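You operate a simulated robot arm through the tools that you are given. There is no shell and no other tool. Be economical: measure what you need, move in short steps, check, and stop when the job is done.

Carry out the task below with a simulated two-armed robot. There is one attempt and no reset: what you move stays moved.

Task
Stow the blue spare panel in the blue slot under the keeper bar.
Fine: free the latch, raise the bar; bar shut and latched at the end. Where these are worked on the way, their far stop is far enough and under half their travel is too little: keeper bar.

It is judged by the outcome, as a careful person would: the job done as asked, and still so three seconds after it is handed in. It fails if anything else is knocked over, pushed out of place, dropped, spilled or broken.

Robot
Two 7-joint arms with fingered hands on one trunk, on a base that drives. Base frame: it is fixed to the floor where the robot stands at the start and does not move with it; the origin is under the middle of the robot, x ahead of it, y to its left, z up. Units: mm, rad, N and s.
The left shoulder is at the start at [21, 208, 1398], the right one opposite. With the tool pointing down near the work surface each hand reaches from about 100 to 920 mm from the robot's upright axis, wherever it stands, measured 20 degrees to its own side. Places, roughly: blue slot [1000, -100, 600]; keeper bar [900, 0, 800]; keeper latch [700, -100, 800]. Payload 5 kg a hand.
Tool frame (each hand has its own): the origin (TCP) lies between the finger pads and is the grasp point; the fingertips stand 48 mm ahead of it; z points along the fingers, y is the line along which they close. The gripper opens to 160 mm. The gripper's body begins 56 mm behind the TCP. The gripper is a hand of 4 fingers: y runs from the thumb to the fingers, the wrist lies at [-26, -142, -252] in the tool frame.
Orientation is that of the tool frame in the base frame, as a unit quaternion [x, y, z, w]. With the fingers straight down and the wrist toward the robot, the tool's x, y and z point along [0, 1, 0], [1, 0, 0] and [0, 0, -1] of the base frame.

Tools
- The arms move only by the tool apply_moves. It takes "left_deltas", "right_deltas" or both (then of equal length, played together; a hand with none holds still); each is a list of rows, each a list of 6 numbers: the shift along the tool's x, y, z in mm, then the turn, a rotation vector about the tool's x, y, z in rad. In form: [[tx, ty, tz, rx, ry, rz], ...]. A call has 1 to 12 rows; each row is the pose to reach, as a shift and turn from the pose commanded when the call began, along the tool's axes at that moment. Each row takes 0.2 s and may step no farther than 50 mm and 0.15 rad from the row before; otherwise, the whole call is refused. Where a pose cannot be reached the arm comes as near as it can. A force on the tool above 90 N (or 10 N above the force at the start of the call, whichever is more), or a blocked arm, ends the call early, and 0.2 s more pass. In this call time passes only in rows, and 0.2 s behind the last. It gives the time, the measured TCP pose, the force on the tool (base axes), the opening and the grip force at its end, in the units of the frame above (readings bear some noise), with the torque about the TCP (base axes, N m) and any sound that the robot's microphone picked up, and new pictures: "views" is both (left out), scene, wrist or none (wrist: the cameras of the hands that moved).
- Cameras (640 x 400 px; columns grow to the right, rows downward): "scene" is now at [97.5, 6.7, 1585.5]; the picture's right is [0.08, -1.00, 0.00], its down [-0.60, -0.05, -0.80] and it looks along [0.80, 0.06, -0.60] (base axes); focal length 283 px, centre (320, 200). "left" rides on the left gripper at [-87, -133, -189] in its tool frame; the picture's right is [-0.83, -0.26, 0.49], its down [0.51, -0.71, 0.49] and it looks along [0.22, 0.66, 0.72] (tool axes); focal length 238 px, centre (320, 200). "right" rides on the right gripper at [87, -133, -189] in its tool frame; the picture's right is [-0.83, 0.26, -0.49], its down [-0.51, -0.71, 0.49] and it looks along [-0.22, 0.66, 0.72] (tool axes); focal length 238 px, centre (320, 200).
- raise_lower(by): slides the trunk up (or, below 0, down) by that many mm; the arms and the scene camera ride with it, the base frame stays. It gives what a move gives, with no picture.
- base_move(legs): drives the robot by 1 to 6 legs, each [ahead, left, turn to the left] in mm, mm and rad, along the robot's own axes; the way and the turn of a leg run together, so that a leg with both is an arc; at most 1500 mm and 3.142 rad a leg. The arms and the cameras ride along, it lands a little off, and it stops where it bumps. It gives what a move gives, and a new picture of the scene camera.
- finger_targets(index, middle, ring, thumb_bend, thumb_turn, hand): sets how far each is bent, from 0 (flat) to 100 (curled in); at 30 the hand is open as for a grip, at 70 the pads meet at the TCP. One left out holds its place. A second passes; each finger stops where it meets its share of the squeeze, and holds until it gets a number again. It is the only way to open and close the hand. It gives what a move gives, with no picture; readings hold the bend of each and the force on the fingers (four entries, about 0 where the hand has none), thumb and palm. thumb_turn goes from beside the hand (0) to across from the fingers (100), as for a grip.
- head_to(pan, tilt): turns the head with the scene camera to pan (to the left, within 1.501 rad either way) and tilt (down, from -0.506 to 1.204), counted from straight ahead of the robot. It gives what a move gives, and a new picture of the scene camera.
- probe_pixels(camera, pixels): there is no depth. For up to 12 entries [column, row, z] of the newest picture of that camera ("zoom" is the newest enlarged one), the place [x, y] in the base frame at which the ray of that pixel passes the height z, good to about 2 mm. It takes no simulated time.
- enlarge(camera, box): a new picture of the part [left, top, right, bottom] of that camera's present view, enlarged. It takes no simulated time.
- job_done(): hands the job in; it is judged then, once.

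Work in short steps. Measure before you move; look again where a grasp or a placing could have gone wrong, and mend it. You have 80 turns and 260 pictures in all, those below and enlarged ones among them. Open the grippers and draw the arms clear of the work before you hand the job in, unless the task says otherwise; then end with one line.

The tools are called after "Request:" as name(argument=value, ...) on one line, values as JSON. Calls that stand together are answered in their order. apply_moves: Moves the arms, as the interface text tells. Its arguments: {"type":"object","properties":{"left_deltas":{"type":"array","items":{"type":"array","items":{"type":"number"}}},"right_deltas":{"type":"array","items":{"type":"array","items":{"type":"number"}}},"views":{"type":"string","enum":["both","scene","wrist","none"]}},"required":[]} The other tools are called the same way: raise_lower (by) slides the trunk up or down; finger_targets (index, middle, ring, thumb_bend, thumb_turn, hand) moves the fingers one by one; base_move (legs) drives the base; head_to (pan, tilt) turns the head that bears the scene camera; probe_pixels (camera, pixels) gives the place at which the rays of pixels pass given heights; enlarge (camera, box) takes an enlarged picture of a part of a camera's view; job_done () hands the job in.

At the start:

```text
time_s: 0.0
left_ee_pos: [600.6, 210.0, 1362.4]
left_orientation: [0.707, 0.707, 0.0, 0.001]
left_wrist_force: [-0.5, -1.1, -0.5]
left_ft_torque: [0.02, 0.02, 0.01]
left_finger_gap: 159.9
left_grip_force: 0.0
left_shape: jaw
left_bend: [30.0, 30.0, 30.0, 30.0, 98.0]
left_finger forces: [0.0, 0.1, 0.0, 0.0, 0.0, 0.1]
right_ee_pos: [635.0, -272.8, 1283.9]
right_orientation: [0.708, 0.707, 0.001, 0.0]
right_wrist_force: [0.3, -0.8, -0.5]
right_ft_torque: [-0.02, -0.02, 0.01]
right_finger_gap: 159.4
right_grip_force: 0.0
right_shape: jaw
right_bend: [30.0, 30.0, 30.0, 30.0, 98.0]
right_finger forces: [0.1, 0.0, 0.1, 0.1, 0.1, 0.0]
trunk travel left (down, up): [-400.0, 290.0]
robot x, y, heading: [-0.1, 1.8, 0.001]
head pan, tilt: [0.079, 0.641]
```

scene: 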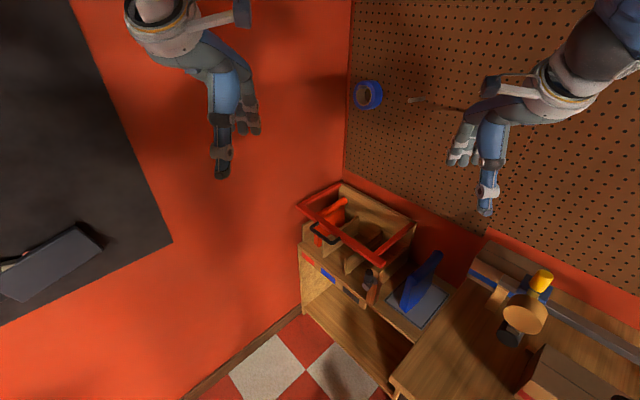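
right: 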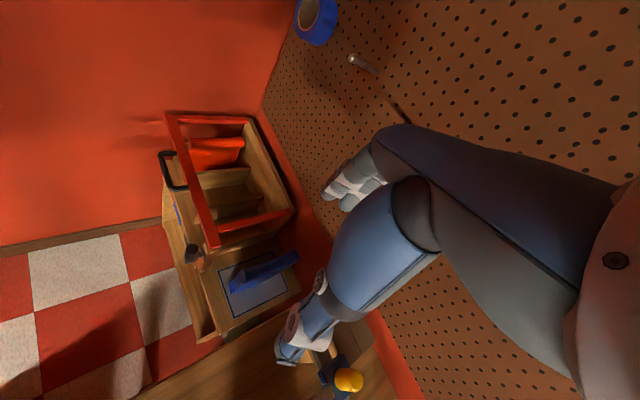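
left: 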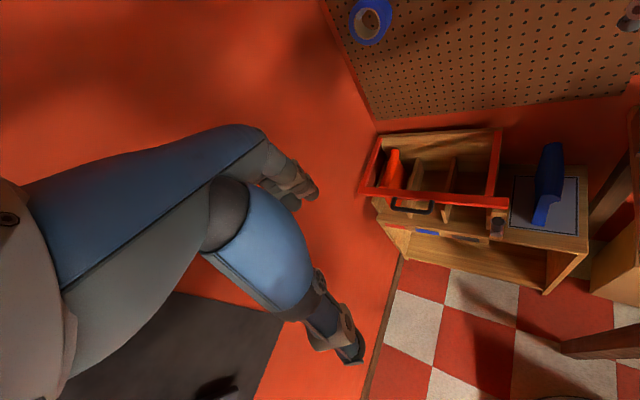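

The rack with the red keeper bar is at about (355,235) in the scene picture and the blue panel at (422,280). I enlarge that part to read the details.

Request:
enlarge(camera="scene", box=[280, 170, 460, 340])

Request:
enlarge(camera="left", box=[350, 110, 610, 300])

Request:
enlarge(camera="right", box=[140, 90, 320, 330])

```text
2.35 times, centred on (370, 255) of scene
```

zoom: 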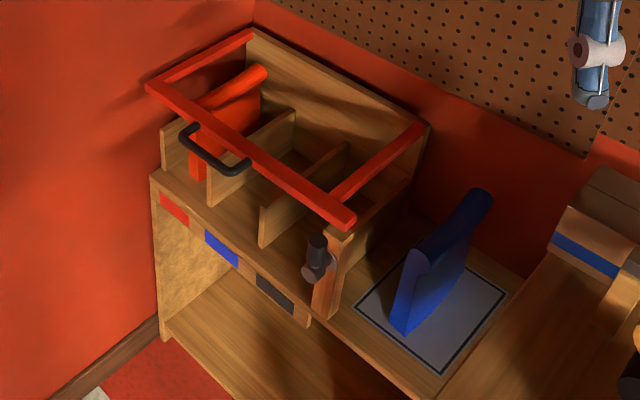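

```text
2.11 times, centred on (480, 205) of left
```

zoom: 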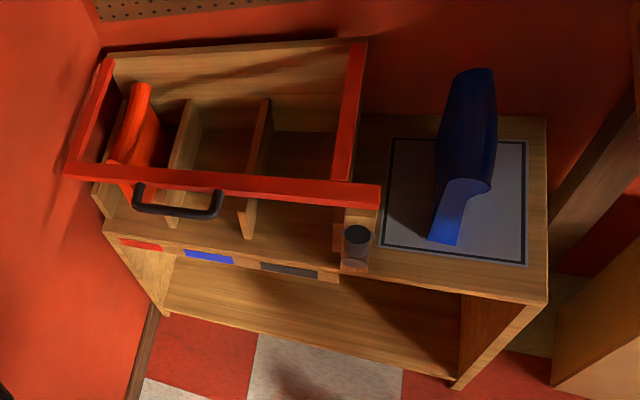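

```text
1.67 times, centred on (230, 210) of right
```

zoom: 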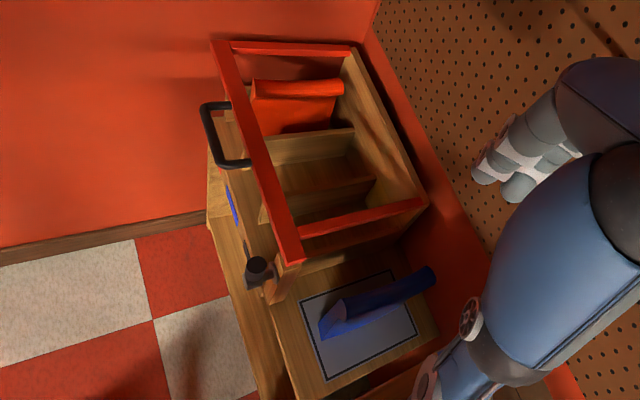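

I want positions of the knob, the bar ends, the handle and the panel, so I probe the same features in the scene and left pictures at two heights to triangulate them.

Request:
probe_pixels(camera="scene", pixels=[[369.1, 272.9, 600], [369.1, 272.9, 800], [383.6, 262.2, 600], [383.6, 262.2, 800], [296.4, 206.1, 600], [296.4, 206.1, 800], [325.3, 240.1, 600], [325.3, 240.1, 800], [438, 252.9, 600], [438, 252.9, 800], [406.2, 311.6, 600], [406.2, 311.6, 800]])

Request:
probe_pixels(camera="left", pixels=[[497.5, 221.6, 600], [497.5, 221.6, 800], [508.4, 200.3, 600], [508.4, 200.3, 800], [359.1, 190.8, 600], [359.1, 190.8, 800], [412.7, 210.7, 600], [412.7, 210.7, 800], [552.5, 145.8, 600], [552.5, 145.8, 800], [538.3, 225.4, 600], [538.3, 225.4, 800]])

```text
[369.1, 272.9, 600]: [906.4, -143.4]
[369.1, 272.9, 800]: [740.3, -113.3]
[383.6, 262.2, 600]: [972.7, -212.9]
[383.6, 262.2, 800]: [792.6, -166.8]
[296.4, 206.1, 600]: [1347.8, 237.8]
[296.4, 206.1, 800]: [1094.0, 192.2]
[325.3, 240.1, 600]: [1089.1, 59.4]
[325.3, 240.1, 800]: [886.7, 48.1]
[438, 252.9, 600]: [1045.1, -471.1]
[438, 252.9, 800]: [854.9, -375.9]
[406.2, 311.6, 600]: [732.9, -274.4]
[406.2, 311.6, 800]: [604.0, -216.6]
```

```text
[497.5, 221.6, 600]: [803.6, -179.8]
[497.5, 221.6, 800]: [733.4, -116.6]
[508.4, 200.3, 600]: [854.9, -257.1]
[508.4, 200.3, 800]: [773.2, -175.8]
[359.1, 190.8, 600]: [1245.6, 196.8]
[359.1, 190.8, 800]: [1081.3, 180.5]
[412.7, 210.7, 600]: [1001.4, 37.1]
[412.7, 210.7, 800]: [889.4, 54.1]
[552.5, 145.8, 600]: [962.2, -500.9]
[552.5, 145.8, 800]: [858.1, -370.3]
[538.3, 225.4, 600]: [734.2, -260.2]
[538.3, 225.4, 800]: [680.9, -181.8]
```

Triangulated: knob about (728,-111,814), bar right end (757,-158,839), bar left end (1058,186,828), handle (893,48,794), panel from (733,-267,600) up to (862,-380,793). The rack faces (-0.75,0.66), so I look around for driving room before moving.

Request:
head_to(pan=-0.6, tilt=0.95)

Request:
head_to(pan=0.7, tilt=0.9)

Request:
head_to(pan=0.0, tilt=0.95)

```text
time_s: 1.1
left_ee_pos: [600.8, 208.8, 1362.7]
left_orientation: [0.707, 0.707, 0.0, -0.001]
left_wrist_force: [0.4, -0.7, -0.7]
left_ft_torque: [0.0, 0.0, -0.05]
left_finger_gap: 159.7
left_grip_force: 0.0
left_shape: jaw
left_bend: [30.0, 30.0, 30.0, 30.0, 98.0]
left_finger forces: [0.1, 0.0, 0.0, 0.0, 0.0, 0.0]
right_ee_pos: [635.9, -271.8, 1283.0]
right_orientation: [0.707, 0.708, -0.001, 0.001]
right_wrist_force: [0.8, 0.6, -0.2]
right_ft_torque: [0.02, 0.01, 0.02]
right_finger_gap: 159.9
right_grip_force: 0.0
right_shape: jaw
right_bend: [30.0, 30.0, 30.0, 30.0, 98.0]
right_finger forces: [0.1, 0.1, 0.0, 0.0, 0.0, 0.1]
trunk travel left (down, up): [-400.0, 290.0]
robot x, y, heading: [-0.8, 2.3, -0.003]
head pan, tilt: [-0.6, 0.949]
```

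scene: 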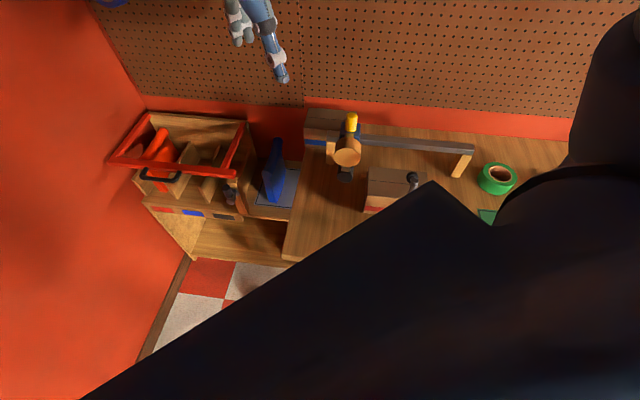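

```text
time_s: 2.5
left_ee_pos: [600.7, 209.6, 1362.9]
left_orientation: [0.707, 0.707, -0.001, 0.001]
left_wrist_force: [-0.3, -0.2, 0.1]
left_ft_torque: [0.01, 0.0, 0.0]
left_finger_gap: 159.7
left_grip_force: 0.1
left_shape: jaw
left_bend: [30.0, 30.0, 30.0, 30.0, 98.0]
left_finger forces: [0.1, 0.0, 0.1, 0.0, 0.0, 0.0]
right_ee_pos: [634.3, -273.6, 1283.8]
right_orientation: [0.707, 0.707, 0.0, 0.0]
right_wrist_force: [-0.1, -0.6, -0.4]
right_ft_torque: [-0.01, 0.03, 0.03]
right_finger_gap: 159.8
right_grip_force: 0.0
right_shape: jaw
right_bend: [30.0, 30.0, 30.0, 30.0, 98.0]
right_finger forces: [0.0, 0.0, 0.0, 0.0, 0.1, 0.1]
trunk travel left (down, up): [-400.0, 290.0]
robot x, y, heading: [0.2, 2.2, 0.0]
head pan, tilt: [0.7, 0.901]
```

scene: 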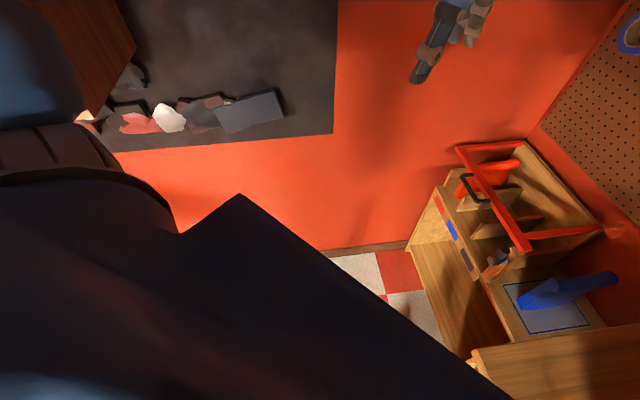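

```text
time_s: 3.6
left_ee_pos: [601.2, 209.0, 1362.9]
left_orientation: [0.707, 0.707, 0.0, -0.001]
left_wrist_force: [-0.2, 0.4, 0.3]
left_ft_torque: [-0.01, -0.01, 0.06]
left_finger_gap: 159.8
left_grip_force: 0.0
left_shape: jaw
left_bend: [30.0, 30.0, 30.0, 30.0, 98.0]
left_finger forces: [0.0, 0.1, 0.0, 0.1, 0.1, 0.1]
right_ee_pos: [635.1, -272.4, 1283.8]
right_orientation: [0.708, 0.707, 0.001, -0.001]
right_wrist_force: [0.1, -0.4, 0.0]
right_ft_torque: [0.01, -0.02, 0.0]
right_finger_gap: 159.8
right_grip_force: 0.1
right_shape: jaw
right_bend: [30.0, 30.0, 30.0, 30.0, 98.0]
right_finger forces: [0.0, 0.0, 0.1, 0.0, 0.1, 0.1]
trunk travel left (down, up): [-400.0, 290.0]
robot x, y, heading: [1.6, -1.3, -0.003]
head pan, tilt: [0.0, 0.949]
```

scene: 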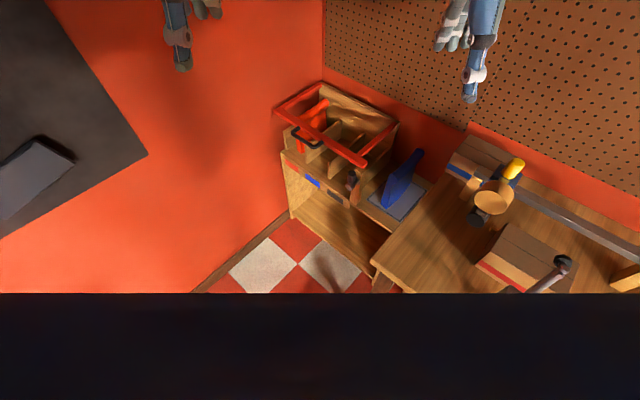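

The table corner is near (480,-175), and the orange wall is about 870 mm to the left of the robot. I shift left a little, turn to face the rack squarely (about -0.72), then shift the rest.

Request:
base_move(legs=[[0, 150, 0], [0, 0, -0.72], [150, 296, 0]])

```text
time_s: 5.2
left_ee_pos: [621.9, 325.7, 1361.1]
left_orientation: [0.723, 0.691, 0.004, -0.008]
left_wrist_force: [-0.3, -0.8, 0.5]
left_ft_torque: [0.08, -0.04, 0.0]
left_finger_gap: 159.8
left_grip_force: 0.1
left_shape: jaw
left_bend: [30.0, 30.0, 30.0, 30.0, 98.0]
left_finger forces: [0.0, 0.0, 0.1, 0.0, 0.0, 0.0]
right_ee_pos: [639.4, -154.0, 1279.8]
right_orientation: [0.721, 0.693, 0.001, -0.003]
right_wrist_force: [-0.9, -1.6, -1.0]
right_ft_torque: [0.11, -0.05, 0.0]
right_finger_gap: 159.7
right_grip_force: 0.2
right_shape: jaw
right_bend: [30.0, 30.0, 30.0, 30.0, 97.0]
right_finger forces: [0.1, 0.0, 0.0, 0.0, 0.0, 0.0]
trunk travel left (down, up): [-400.0, 290.0]
robot x, y, heading: [10.3, 150.7, -0.04]
head pan, tilt: [0.0, 0.949]
stopped in leg 2: the robot was blocked; the commanded pose is now the measured one
```

scene: 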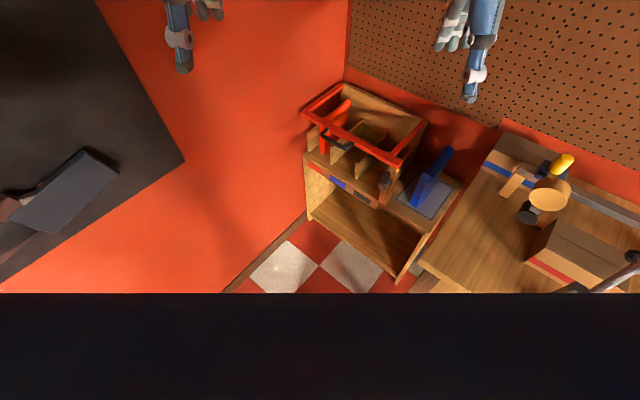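

The turn was blocked after 0.04 rad, and I need to know what touched. I look down right and left.

Request:
head_to(pan=-1.2, tilt=1.1)

Request:
head_to(pan=1.45, tilt=0.8)

Request:
head_to(pan=-1.45, tilt=0.7)

```text
time_s: 6.6
left_ee_pos: [624.3, 327.1, 1360.4]
left_orientation: [0.722, 0.692, 0.004, -0.008]
left_wrist_force: [0.9, -0.2, 0.1]
left_ft_torque: [0.03, -0.02, -0.01]
left_finger_gap: 159.7
left_grip_force: 0.2
left_shape: jaw
left_bend: [30.0, 30.0, 30.0, 30.0, 98.0]
left_finger forces: [0.0, 0.0, 0.0, 0.1, 0.0, 0.0]
right_ee_pos: [640.9, -153.3, 1279.1]
right_orientation: [0.72, 0.694, 0.001, -0.003]
right_wrist_force: [0.3, -0.4, 0.3]
right_ft_torque: [0.04, -0.05, 0.0]
right_finger_gap: 159.6
right_grip_force: 0.1
right_shape: jaw
right_bend: [30.0, 30.0, 30.0, 30.0, 97.0]
right_finger forces: [0.0, 0.0, 0.0, 0.0, 0.0, 0.1]
trunk travel left (down, up): [-400.0, 290.0]
robot x, y, heading: [9.3, 152.2, -0.035]
head pan, tilt: [-1.201, 1.1]
```

scene: 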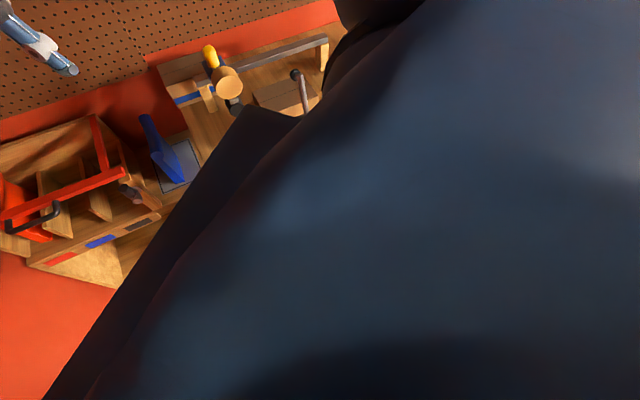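

```text
time_s: 8.9
left_ee_pos: [622.9, 326.2, 1360.7]
left_orientation: [0.722, 0.692, 0.003, -0.008]
left_wrist_force: [0.0, -0.4, 0.5]
left_ft_torque: [-0.02, -0.03, 0.0]
left_finger_gap: 159.8
left_grip_force: 0.0
left_shape: jaw
left_bend: [30.0, 30.0, 30.0, 30.0, 98.0]
left_finger forces: [0.0, 0.1, 0.0, 0.0, 0.0, 0.1]
right_ee_pos: [641.0, -153.4, 1279.0]
right_orientation: [0.72, 0.694, 0.001, -0.004]
right_wrist_force: [-1.3, -0.5, -0.1]
right_ft_torque: [-0.02, 0.03, -0.01]
right_finger_gap: 159.8
right_grip_force: 0.1
right_shape: jaw
right_bend: [30.0, 30.0, 30.0, 30.0, 97.0]
right_finger forces: [0.1, 0.1, 0.0, 0.0, 0.1, 0.0]
trunk travel left (down, up): [-400.0, 290.0]
robot x, y, heading: [12.8, 150.7, -0.032]
head pan, tilt: [1.45, 0.799]
```

scene: 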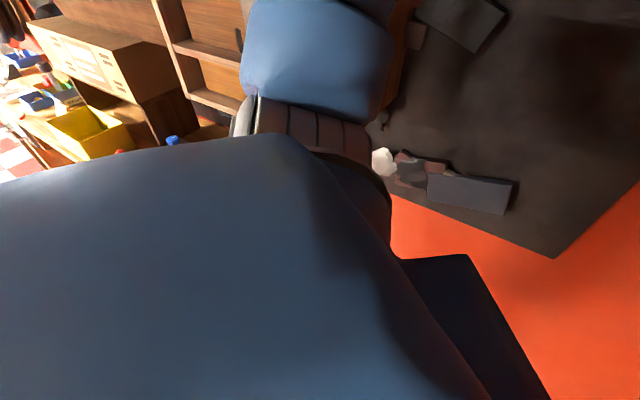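

```text
time_s: 11.5
left_ee_pos: [622.6, 326.9, 1360.2]
left_orientation: [0.722, 0.692, 0.005, -0.008]
left_wrist_force: [0.3, -0.4, -0.3]
left_ft_torque: [0.03, 0.05, 0.02]
left_finger_gap: 159.9
left_grip_force: 0.1
left_shape: jaw
left_bend: [30.0, 30.0, 30.0, 30.0, 98.0]
left_finger forces: [0.0, 0.1, 0.0, 0.0, 0.0, 0.0]
right_ee_pos: [639.1, -154.1, 1278.3]
right_orientation: [0.72, 0.694, 0.001, -0.004]
right_wrist_force: [0.3, -0.2, -0.5]
right_ft_torque: [-0.01, 0.02, -0.03]
right_finger_gap: 159.6
right_grip_force: 0.0
right_shape: jaw
right_bend: [30.0, 30.0, 30.0, 30.0, 97.0]
right_finger forces: [0.0, 0.0, 0.0, 0.1, 0.1, 0.0]
trunk travel left (down, up): [-400.0, 290.0]
robot x, y, heading: [12.1, 151.5, -0.034]
head pan, tilt: [-1.45, 0.7]
```

scene: 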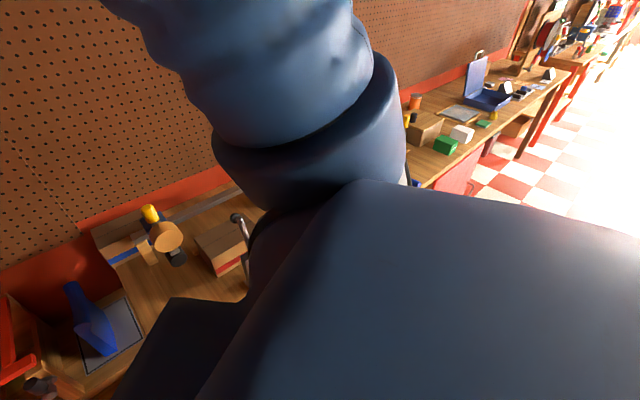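

Nothing close shows near the arms; something behind probably touched the base. I try a small forward arc while turning.

Request:
base_move(legs=[[100, 0, -0.1], [0, 0, -0.3]])

```text
time_s: 13.6
left_ee_pos: [742.1, 78.7, 1363.2]
left_orientation: [0.844, 0.537, 0.003, -0.002]
left_wrist_force: [-1.2, 0.3, 0.0]
left_ft_torque: [0.0, 0.0, 0.02]
left_finger_gap: 159.9
left_grip_force: 0.1
left_shape: jaw
left_bend: [30.0, 30.0, 30.0, 30.0, 97.0]
left_finger forces: [0.1, 0.0, 0.1, 0.0, 0.0, 0.0]
right_ee_pos: [573.6, -370.6, 1283.1]
right_orientation: [0.843, 0.538, 0.0, 0.0]
right_wrist_force: [-0.2, -1.3, -0.5]
right_ft_torque: [-0.02, -0.04, 0.01]
right_finger_gap: 160.0
right_grip_force: 0.1
right_shape: jaw
right_bend: [30.0, 30.0, 30.0, 30.0, 97.0]
right_finger forces: [0.0, 0.0, 0.0, 0.0, 0.0, 0.0]
trunk travel left (down, up): [-400.0, 290.0]
robot x, y, heading: [110.6, 144.5, -0.429]
head pan, tilt: [-1.45, 0.7]
```

scene: 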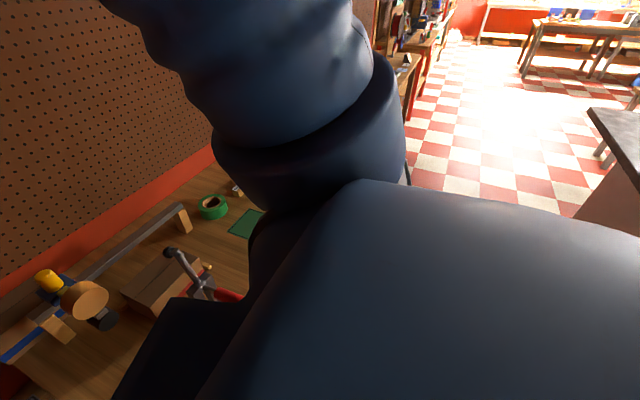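

That worked; a grey counter stands behind on the right at (620,140). I carry on to the square-on place in front of the rack.

Request:
base_move(legs=[[80, 60, -0.15], [0, 0, -0.141]])

Request:
head_to(pan=0.0, tilt=0.8)

```text
time_s: 15.3
left_ee_pos: [794.9, -88.5, 1361.6]
left_orientation: [0.913, 0.407, 0.003, -0.003]
left_wrist_force: [0.0, -0.8, -0.6]
left_ft_torque: [0.08, 0.02, 0.01]
left_finger_gap: 159.7
left_grip_force: 0.1
left_shape: jaw
left_bend: [30.0, 30.0, 30.0, 30.0, 97.0]
left_finger forces: [0.0, 0.1, 0.0, 0.0, 0.0, 0.1]
right_ee_pos: [503.0, -471.2, 1281.7]
right_orientation: [0.912, 0.409, -0.001, -0.001]
right_wrist_force: [0.1, -0.6, -0.7]
right_ft_torque: [0.1, 0.02, 0.01]
right_finger_gap: 159.9
right_grip_force: 0.1
right_shape: jaw
right_bend: [30.0, 30.0, 30.0, 30.0, 97.0]
right_finger forces: [0.0, 0.1, 0.0, 0.0, 0.1, 0.0]
trunk travel left (down, up): [-400.0, 290.0]
robot x, y, heading: [209.7, 156.4, -0.725]
head pan, tilt: [-1.45, 0.7]
```

scene: 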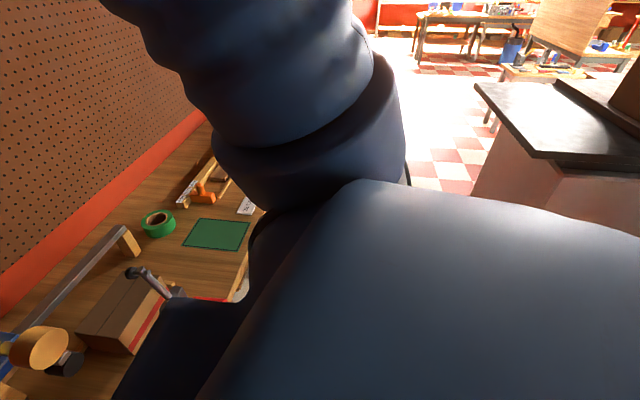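

```text
time_s: 16.9
left_ee_pos: [795.6, -86.7, 1360.6]
left_orientation: [0.913, 0.407, 0.003, -0.003]
left_wrist_force: [-0.4, 0.2, -0.5]
left_ft_torque: [-0.01, 0.0, 0.01]
left_finger_gap: 159.8
left_grip_force: 0.1
left_shape: jaw
left_bend: [30.0, 30.0, 30.0, 30.0, 97.0]
left_finger forces: [0.0, 0.1, 0.0, 0.0, 0.1, 0.1]
right_ee_pos: [502.4, -469.9, 1282.9]
right_orientation: [0.913, 0.409, 0.0, 0.0]
right_wrist_force: [-0.5, 0.3, 0.8]
right_ft_torque: [0.04, -0.01, 0.02]
right_finger_gap: 159.7
right_grip_force: 0.1
right_shape: jaw
right_bend: [30.0, 30.0, 30.0, 30.0, 97.0]
right_finger forces: [0.0, 0.2, 0.0, 0.1, 0.1, 0.0]
trunk travel left (down, up): [-400.0, 290.0]
robot x, y, heading: [211.2, 158.7, -0.73]
head pan, tilt: [0.0, 0.799]
```

scene: 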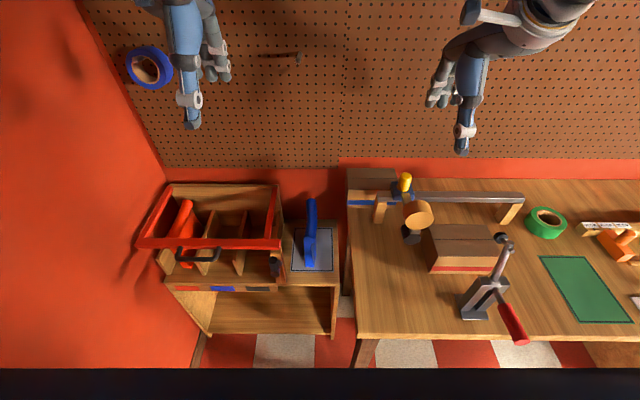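

Now squared up. I shift left about 155 mm to sit in front of the latch, then look at the rack.

Request:
base_move(legs=[[0, 155, 0]])

Request:
enlarge(camera="scene", box=[200, 150, 440, 300])

Request:
apply_moves(left_deltas=[[0, 0, 0, 0, 0, 0]], right_deltas=[[0, 0, 0, 0, 0, 0]], views="wrist")

```text
time_s: 17.9
left_ee_pos: [814.6, -65.2, 1361.7]
left_orientation: [0.915, 0.404, 0.014, -0.008]
left_wrist_force: [-0.1, -0.2, -0.6]
left_ft_torque: [0.04, -0.01, 0.02]
left_finger_gap: 159.7
left_grip_force: 0.0
left_shape: jaw
left_bend: [30.0, 30.0, 30.0, 30.0, 98.0]
left_finger forces: [0.1, 0.1, 0.0, 0.0, 0.0, 0.0]
right_ee_pos: [525.5, -441.1, 1282.2]
right_orientation: [0.911, 0.412, 0.004, -0.002]
right_wrist_force: [0.6, -1.5, -0.4]
right_ft_torque: [0.1, -0.08, 0.05]
right_finger_gap: 160.2
right_grip_force: 0.1
right_shape: jaw
right_bend: [30.0, 30.0, 30.0, 30.0, 97.0]
right_finger forces: [0.1, 0.0, 0.0, 0.0, 0.1, 0.0]
trunk travel left (down, up): [-400.0, 290.0]
robot x, y, heading: [238.4, 189.9, -0.728]
head pan, tilt: [0.0, 0.799]
stopped in leg 1: the robot was blocked; the commanded pose is now the measured one
```

scene: 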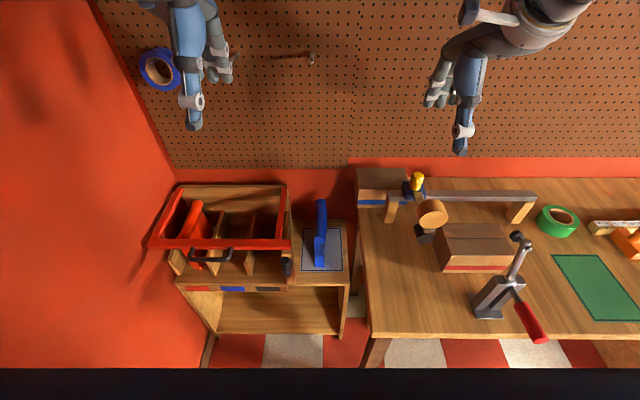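

```text
2.67 times, centred on (320, 225) of scene
```

zoom: 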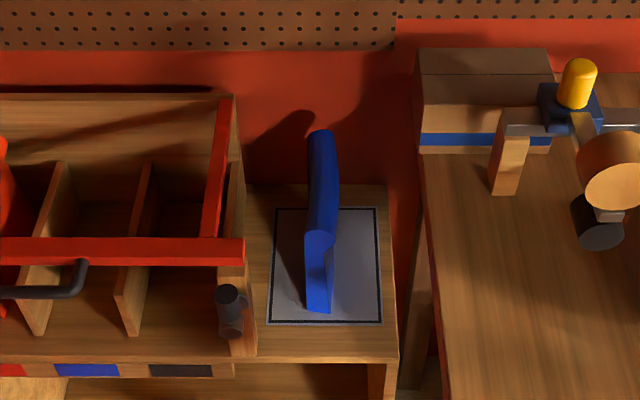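

```text
time_s: 18.3
left_ee_pos: [814.4, -63.8, 1362.0]
left_orientation: [0.914, 0.406, 0.013, -0.008]
left_wrist_force: [-0.7, 0.4, 0.1]
left_ft_torque: [0.06, -0.01, 0.01]
left_finger_gap: 159.8
left_grip_force: 0.1
left_shape: jaw
left_bend: [30.0, 30.0, 30.0, 30.0, 98.0]
left_finger forces: [0.0, 0.1, 0.0, 0.0, 0.0, 0.1]
right_ee_pos: [525.2, -441.8, 1281.4]
right_orientation: [0.911, 0.413, 0.004, -0.001]
right_wrist_force: [-0.2, 0.8, -0.3]
right_ft_torque: [-0.03, -0.02, -0.01]
right_finger_gap: 159.8
right_grip_force: 0.1
right_shape: jaw
right_bend: [30.0, 30.0, 30.0, 30.0, 97.0]
right_finger forces: [0.1, 0.1, 0.0, 0.0, 0.0, 0.1]
trunk travel left (down, up): [-400.0, 290.0]
robot x, y, heading: [236.9, 188.8, -0.725]
head pan, tilt: [0.0, 0.799]
```

right: 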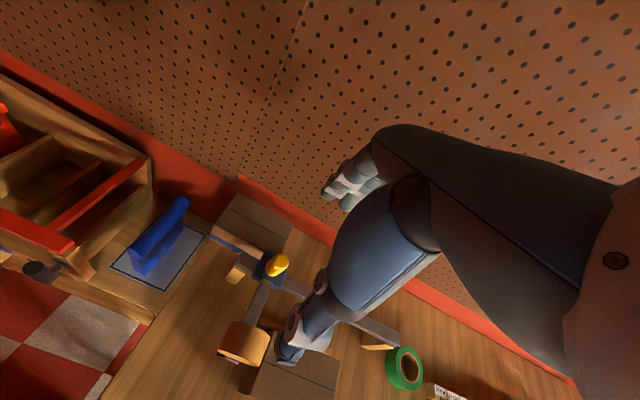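
left: 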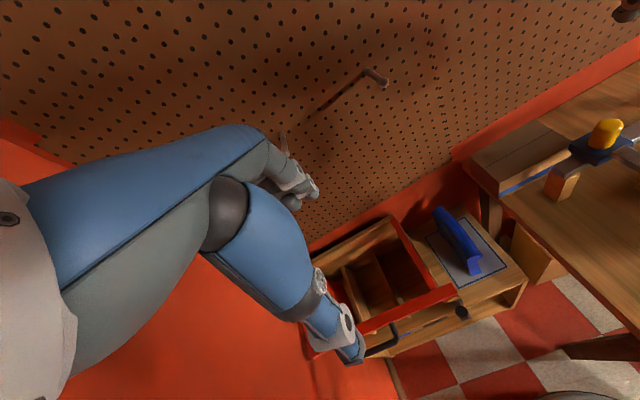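

Blocked again after 43 mm (likely the left elbow at the wall fixture), but the robot is well placed: slot about 310 mm to the left and panel straight ahead. I enlarge the wrist views for triangulation.

Request:
enlarge(camera="left", box=[300, 190, 540, 370])

Request:
enlarge(camera="right", box=[0, 90, 240, 300])

Request:
enlarge(camera="scene", box=[140, 170, 360, 305])

```text
2.22 times, centred on (420, 280) of left
```

zoom: 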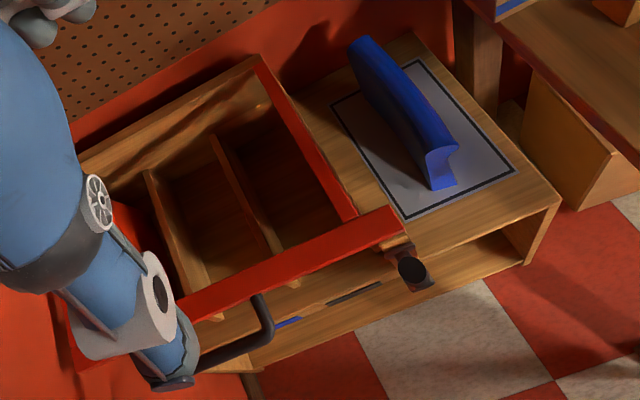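

```text
1.90 times, centred on (120, 195) of right
```

zoom: 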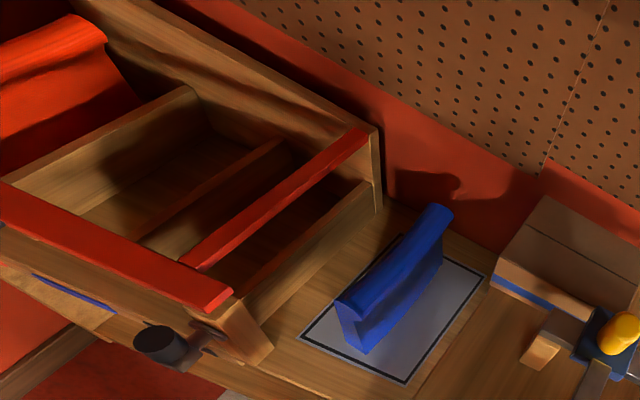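

```text
2.91 times, centred on (250, 238) of scene
```

zoom: 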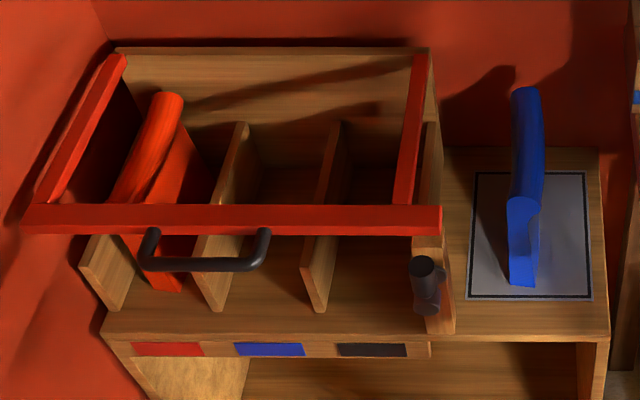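

I triangulate the panel roll, knob, bar corner, handle and hinge again from here.

Request:
probe_pixels(camera="zoom", pixels=[[525, 198, 600], [525, 198, 800], [526, 90, 600], [526, 90, 800], [522, 285, 600], [424, 268, 600], [424, 268, 800], [441, 207, 600], [441, 207, 800], [255, 267, 800], [420, 55, 600], [420, 55, 800]])

Request:
probe_pixels(camera="left", pixels=[[474, 257.5, 600], [474, 257.5, 800], [438.9, 207.9, 600], [438.9, 207.9, 800], [475.4, 273.7, 600], [461.9, 311.5, 600], [461.9, 311.5, 800], [456, 283.6, 600], [456, 283.6, 800], [396.6, 338.6, 800], [392.1, 216.9, 600], [392.1, 216.9, 800]])

Request:
probe_pixels(camera="right", pixels=[[133.2, 250.3, 600], [133.2, 250.3, 800], [183.2, 200.3, 600], [183.2, 200.3, 800], [142.1, 273.9, 600], [35.8, 271.3, 600], [35.8, 271.3, 800], [73.7, 243.9, 600], [73.7, 243.9, 800], [143.7, 159.2, 600], [143.7, 159.2, 800]])

```text
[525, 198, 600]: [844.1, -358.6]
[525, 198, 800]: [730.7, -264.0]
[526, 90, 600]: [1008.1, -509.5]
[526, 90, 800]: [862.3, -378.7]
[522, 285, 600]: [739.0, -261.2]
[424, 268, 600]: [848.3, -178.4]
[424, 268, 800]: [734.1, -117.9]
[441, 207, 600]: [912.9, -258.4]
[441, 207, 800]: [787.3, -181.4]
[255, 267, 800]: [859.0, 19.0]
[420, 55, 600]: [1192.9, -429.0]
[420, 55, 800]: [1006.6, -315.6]
```

```text
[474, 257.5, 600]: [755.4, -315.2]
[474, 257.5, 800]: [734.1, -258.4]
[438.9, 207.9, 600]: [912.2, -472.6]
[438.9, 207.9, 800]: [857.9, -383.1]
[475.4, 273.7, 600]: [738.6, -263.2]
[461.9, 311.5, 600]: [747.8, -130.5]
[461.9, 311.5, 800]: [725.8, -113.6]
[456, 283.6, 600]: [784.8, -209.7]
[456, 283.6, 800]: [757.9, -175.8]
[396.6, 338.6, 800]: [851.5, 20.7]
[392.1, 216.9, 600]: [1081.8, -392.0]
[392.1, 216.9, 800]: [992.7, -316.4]
```

```text
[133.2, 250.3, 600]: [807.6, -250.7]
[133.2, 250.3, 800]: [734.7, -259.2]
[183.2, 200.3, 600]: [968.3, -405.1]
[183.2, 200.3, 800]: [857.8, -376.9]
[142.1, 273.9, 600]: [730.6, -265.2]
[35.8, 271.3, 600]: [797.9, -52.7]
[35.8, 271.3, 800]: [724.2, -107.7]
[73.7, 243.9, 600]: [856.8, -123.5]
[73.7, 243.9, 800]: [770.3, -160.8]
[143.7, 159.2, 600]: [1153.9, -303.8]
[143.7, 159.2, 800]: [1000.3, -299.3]
```

Geometry is clear: panel centre about 755 ahead and on my centreline, its plane already parallel to the slots; handle about 568 ahead, 280-360 left; knob 563 ahead, 98 left. I look closely at the latch.

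Request:
enlarge(camera="scene", box=[265, 230, 313, 290])

Request:
enlarge(camera="left", box=[430, 270, 500, 330])

Request:
enlarge(camera="right", box=[10, 220, 110, 300])

Request:
enlarge(camera="scene", box=[140, 170, 360, 305])

Request:
probe_pixels(camera="zoom", pixels=[[217, 310, 600], [318, 310, 600], [165, 290, 600], [245, 125, 700], [336, 122, 700], [215, 240, 700], [313, 240, 700], [247, 175, 600], [330, 175, 600]])

```text
6.67 times, centred on (289, 260) of scene
```

zoom: 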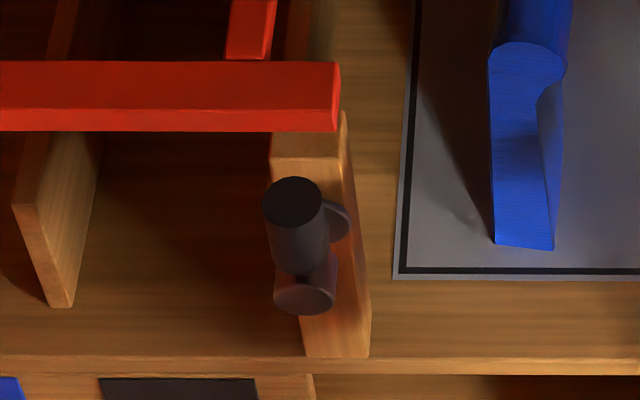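

```text
6.67 times, centred on (465, 300) of left
```

zoom: 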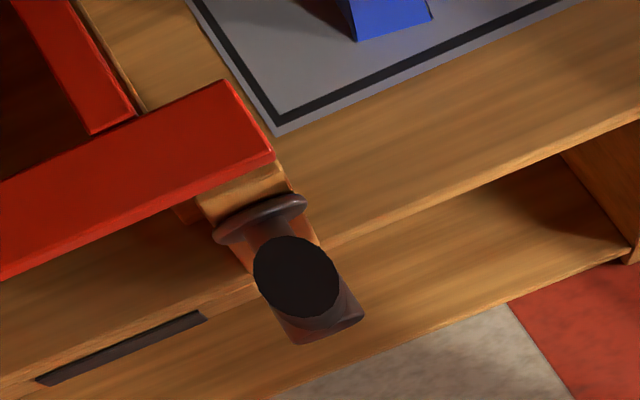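

```text
5.00 times, centred on (60, 260) of right
```

zoom: 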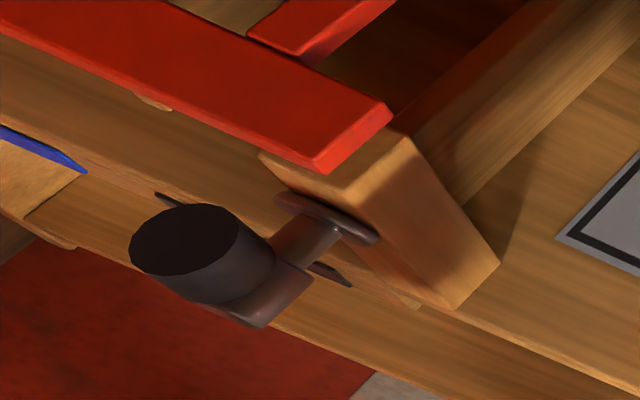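

```text
2.91 times, centred on (250, 238) of scene
```

zoom: 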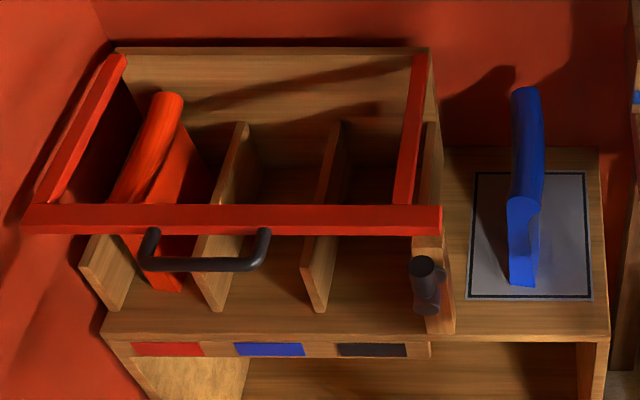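

```text
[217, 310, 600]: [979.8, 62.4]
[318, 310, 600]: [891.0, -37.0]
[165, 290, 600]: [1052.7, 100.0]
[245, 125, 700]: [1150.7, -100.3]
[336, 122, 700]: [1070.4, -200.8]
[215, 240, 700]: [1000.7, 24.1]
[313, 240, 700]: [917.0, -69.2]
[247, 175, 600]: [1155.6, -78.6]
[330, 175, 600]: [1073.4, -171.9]
```

The latch is a knob-ended lever standing up on a horizontal hub on the right post (a T at scene zoom (290,245)). I measure its hub and head precisely to know the pivot and lever length.

Request:
probe_pixels(camera="scene", pixels=[[286.8, 274.2, 700], [286.8, 274.2, 800], [285, 250.3, 800], [285, 250.3, 840], [293, 254, 700], [293, 254, 800]])

Request:
probe_pixels(camera="left", pixels=[[465.8, 318.7, 700], [465.8, 318.7, 800], [461.5, 311.3, 800], [461.5, 311.3, 840], [456, 302.5, 700], [456, 302.5, 800]])

Request:
probe_pixels(camera="right", pixels=[[48.4, 282, 700], [48.4, 282, 800], [35, 268, 800], [35, 268, 840], [66, 267, 700], [66, 267, 800]])

```text
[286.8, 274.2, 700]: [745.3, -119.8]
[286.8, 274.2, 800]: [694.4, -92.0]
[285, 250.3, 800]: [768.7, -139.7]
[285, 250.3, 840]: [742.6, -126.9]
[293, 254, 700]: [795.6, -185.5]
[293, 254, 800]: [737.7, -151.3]
```

```text
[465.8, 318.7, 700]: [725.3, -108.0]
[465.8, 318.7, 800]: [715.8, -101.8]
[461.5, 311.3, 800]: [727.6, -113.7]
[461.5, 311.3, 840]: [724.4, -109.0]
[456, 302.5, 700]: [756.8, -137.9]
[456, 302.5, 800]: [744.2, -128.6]
```

```text
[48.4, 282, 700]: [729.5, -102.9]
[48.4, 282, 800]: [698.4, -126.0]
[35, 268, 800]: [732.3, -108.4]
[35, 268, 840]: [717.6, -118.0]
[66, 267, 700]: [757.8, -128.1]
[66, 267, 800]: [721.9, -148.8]
```

The lever pivots at about (557 ahead, 100 left, z 748) and its head is at z 818. I bring the right hand, closed, to the right side of the lever: first left, then down.

Request:
finger_targets(hand="right", index=70, middle=70, ring=70, thumb_bend=70)

Request:
apply_moves(right_deltas=[[45, -12, 0, 0, 0, 0], [90, -24, 0, 0, 0, 0], [135, -36, 0, 0, 0, 0], [180, -48, 0, 0, 0, 0], [225, -60, 0, 0, 0, 0], [265, -70, 0, 0, 0, 0], [265, -70, 50, 0, 0, 0], [265, -70, 100, 0, 0, 0], [265, -70, 150, 0, 0, 0], [265, -70, 200, 0, 0, 0], [265, -70, 250, 0, 0, 0], [265, -70, 300, 0, 0, 0]], views="both")

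```text
time_s: 19.3
left_ee_pos: [815.6, -63.1, 1361.7]
left_orientation: [0.914, 0.406, 0.013, -0.009]
left_wrist_force: [-0.3, -0.4, 0.2]
left_ft_torque: [-0.01, 0.0, 0.02]
left_finger_gap: 159.7
left_grip_force: 0.1
left_shape: jaw
left_bend: [30.0, 30.0, 30.0, 30.0, 98.0]
left_finger forces: [0.0, 0.0, 0.0, 0.0, 0.1, 0.1]
right_ee_pos: [525.9, -442.3, 1281.2]
right_orientation: [0.911, 0.412, 0.003, -0.002]
right_wrist_force: [-0.1, 0.4, -0.4]
right_ft_torque: [-0.02, 0.02, -0.03]
right_finger_gap: 13.1
right_grip_force: 0.1
right_shape: fingers
right_bend: [70.0, 70.0, 70.0, 70.0, 97.0]
right_finger forces: [0.0, 0.1, 0.0, 0.1, 0.0, 0.0]
trunk travel left (down, up): [-400.0, 290.0]
robot x, y, heading: [237.8, 186.4, -0.724]
head pan, tilt: [0.0, 0.799]
```

```text
time_s: 21.9
left_ee_pos: [815.9, -63.6, 1359.8]
left_orientation: [0.914, 0.406, 0.013, -0.009]
left_wrist_force: [-0.4, 0.2, 0.2]
left_ft_torque: [-0.01, 0.0, -0.01]
left_finger_gap: 160.1
left_grip_force: 0.0
left_shape: jaw
left_bend: [30.0, 30.0, 30.0, 30.0, 98.0]
left_finger forces: [0.1, 0.1, 0.0, 0.0, 0.1, 0.0]
right_ee_pos: [651.6, -194.4, 981.6]
right_orientation: [0.911, 0.413, 0.005, -0.001]
right_wrist_force: [0.7, -1.2, 1.6]
right_ft_torque: [0.02, 0.11, 0.01]
right_finger_gap: 12.4
right_grip_force: 0.0
right_shape: fingers
right_bend: [70.0, 70.0, 70.0, 70.0, 97.0]
right_finger forces: [0.0, 0.1, 0.1, 0.0, 0.0, 0.1]
trunk travel left (down, up): [-400.0, 290.0]
robot x, y, heading: [240.8, 191.2, -0.73]
head pan, tilt: [0.0, 0.799]
```

scene: 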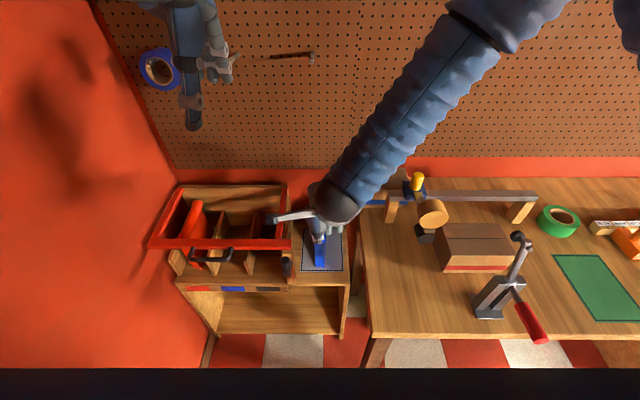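
right: 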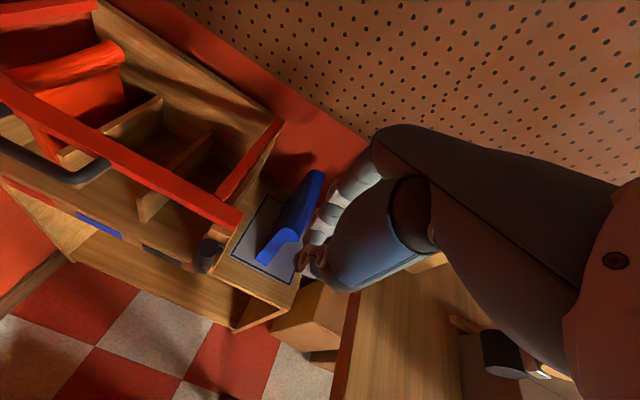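

I check the hand's shape at (310,220) in the scene picture before going lower.

Request:
enlarge(camera="scene", box=[250, 170, 370, 280])

Request:
enlarge(camera="right", box=[180, 120, 480, 310])

```text
3.64 times, centred on (310, 225) of scene
```

zoom: 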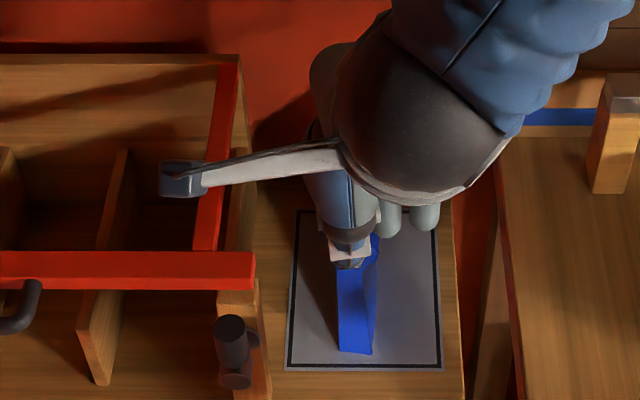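

```text
2.11 times, centred on (330, 215) of right
```

zoom: 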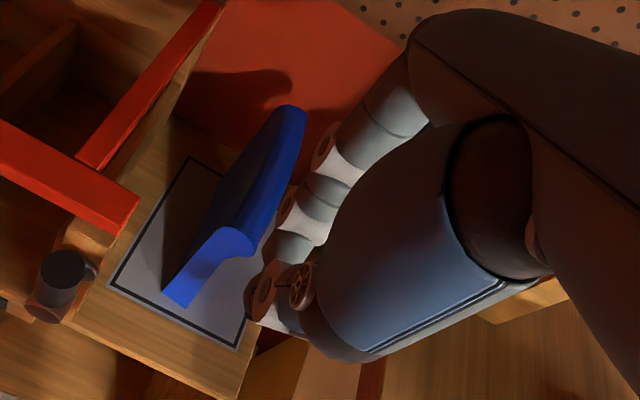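

The part reaching left is only the camera bracket. I lower 150 mm beside the lever and look.

Request:
apply_moves(right_deltas=[[0, 0, 50, 0, 0, 0], [0, 0, 100, 0, 0, 0], [0, 0, 150, 0, 0, 0]], views="both")

Request:
enlarge(camera="scene", box=[250, 200, 370, 310])

```text
time_s: 22.7
left_ee_pos: [815.1, -64.2, 1360.9]
left_orientation: [0.914, 0.405, 0.013, -0.008]
left_wrist_force: [0.0, 0.6, -1.0]
left_ft_torque: [0.0, -0.02, -0.02]
left_finger_gap: 159.7
left_grip_force: 0.1
left_shape: jaw
left_bend: [30.0, 30.0, 30.0, 30.0, 98.0]
left_finger forces: [0.1, 0.0, 0.0, 0.0, 0.1, 0.0]
right_ee_pos: [652.5, -194.2, 831.8]
right_orientation: [0.911, 0.413, 0.006, -0.001]
right_wrist_force: [1.9, -0.8, 1.5]
right_ft_torque: [0.06, 0.25, 0.02]
right_finger_gap: 12.6
right_grip_force: 0.0
right_shape: fingers
right_bend: [70.0, 70.0, 70.0, 70.0, 97.0]
right_finger forces: [0.0, 0.1, 0.1, 0.0, 0.0, 0.0]
trunk travel left (down, up): [-400.0, 290.0]
robot x, y, heading: [237.7, 190.4, -0.73]
head pan, tilt: [0.0, 0.799]
```

scene: 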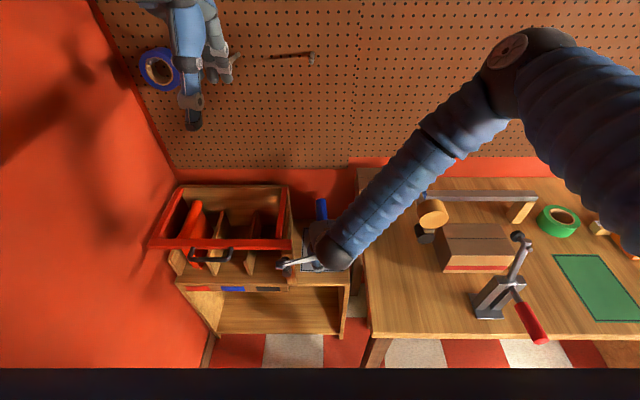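
right: 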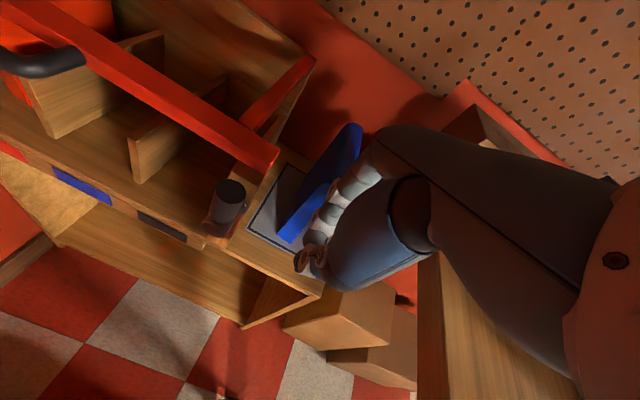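

```text
3.64 times, centred on (310, 255) of scene
```

zoom: 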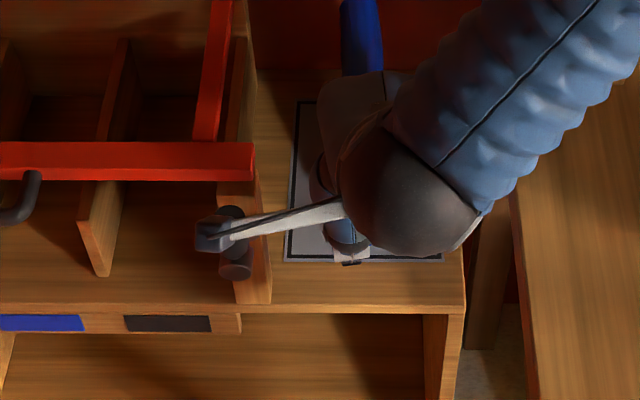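

The lever head at (230,190) in the right view is free, and the fingers sit to its right. I push slowly to the left and watch the force.

Request:
apply_moves(right_deltas=[[30, -3, 10, 0, 0, 0], [55, -3, 10, 0, 0, 0], [70, -3, 10, 0, 0, 0], [80, -3, 10, 0, 0, 0], [90, -3, 10, 0, 0, 0]], views="both")

Request:
enlarge(camera="right", box=[180, 120, 400, 310])

```text
time_s: 24.0
left_ee_pos: [811.0, -67.2, 1362.6]
left_orientation: [0.915, 0.402, 0.013, -0.007]
left_wrist_force: [0.3, -0.1, 0.2]
left_ft_torque: [0.02, 0.01, 0.03]
left_finger_gap: 159.8
left_grip_force: 0.1
left_shape: jaw
left_bend: [30.0, 30.0, 30.0, 30.0, 98.0]
left_finger forces: [0.0, 0.0, 0.0, 0.1, 0.1, 0.1]
right_ee_pos: [696.1, -140.0, 823.4]
right_orientation: [0.916, 0.4, -0.006, 0.006]
right_wrist_force: [-27.4, -14.1, 16.8]
right_ft_torque: [0.09, -1.27, -0.87]
right_finger_gap: 8.5
right_grip_force: 16.1
right_shape: fingers
right_bend: [70.0, 70.0, 70.0, 69.0, 97.0]
right_finger forces: [33.7, 0.0, 0.0, 0.0, 0.0, 0.0]
trunk travel left (down, up): [-400.0, 290.0]
robot x, y, heading: [236.6, 187.8, -0.736]
head pan, tilt: [0.0, 0.799]
stopped in row 5 (right hand): the force on the tool passed its limit at 94 N (the readings are from after the stop); the commanded pose is now the measured one
```

scene: 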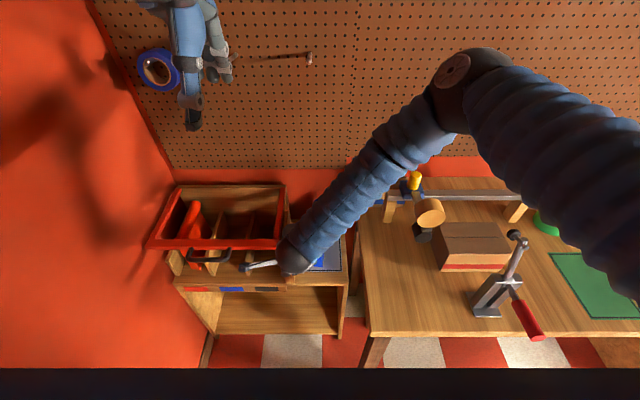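
right: 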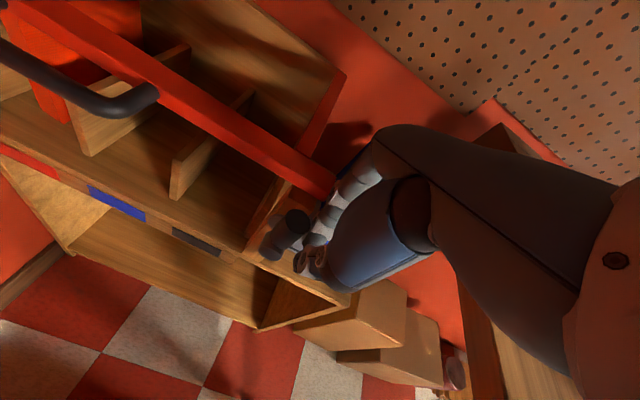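

```text
2.11 times, centred on (290, 215) of right
```

zoom: 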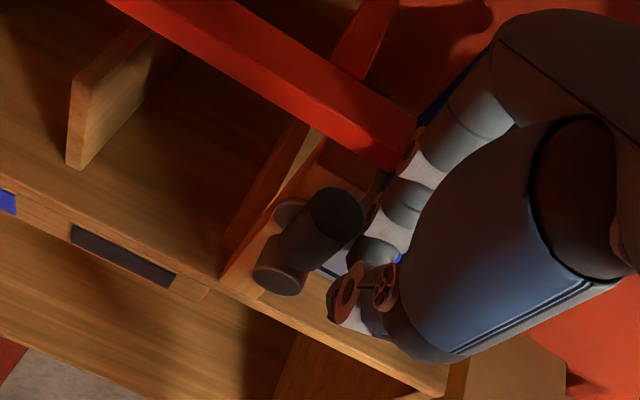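

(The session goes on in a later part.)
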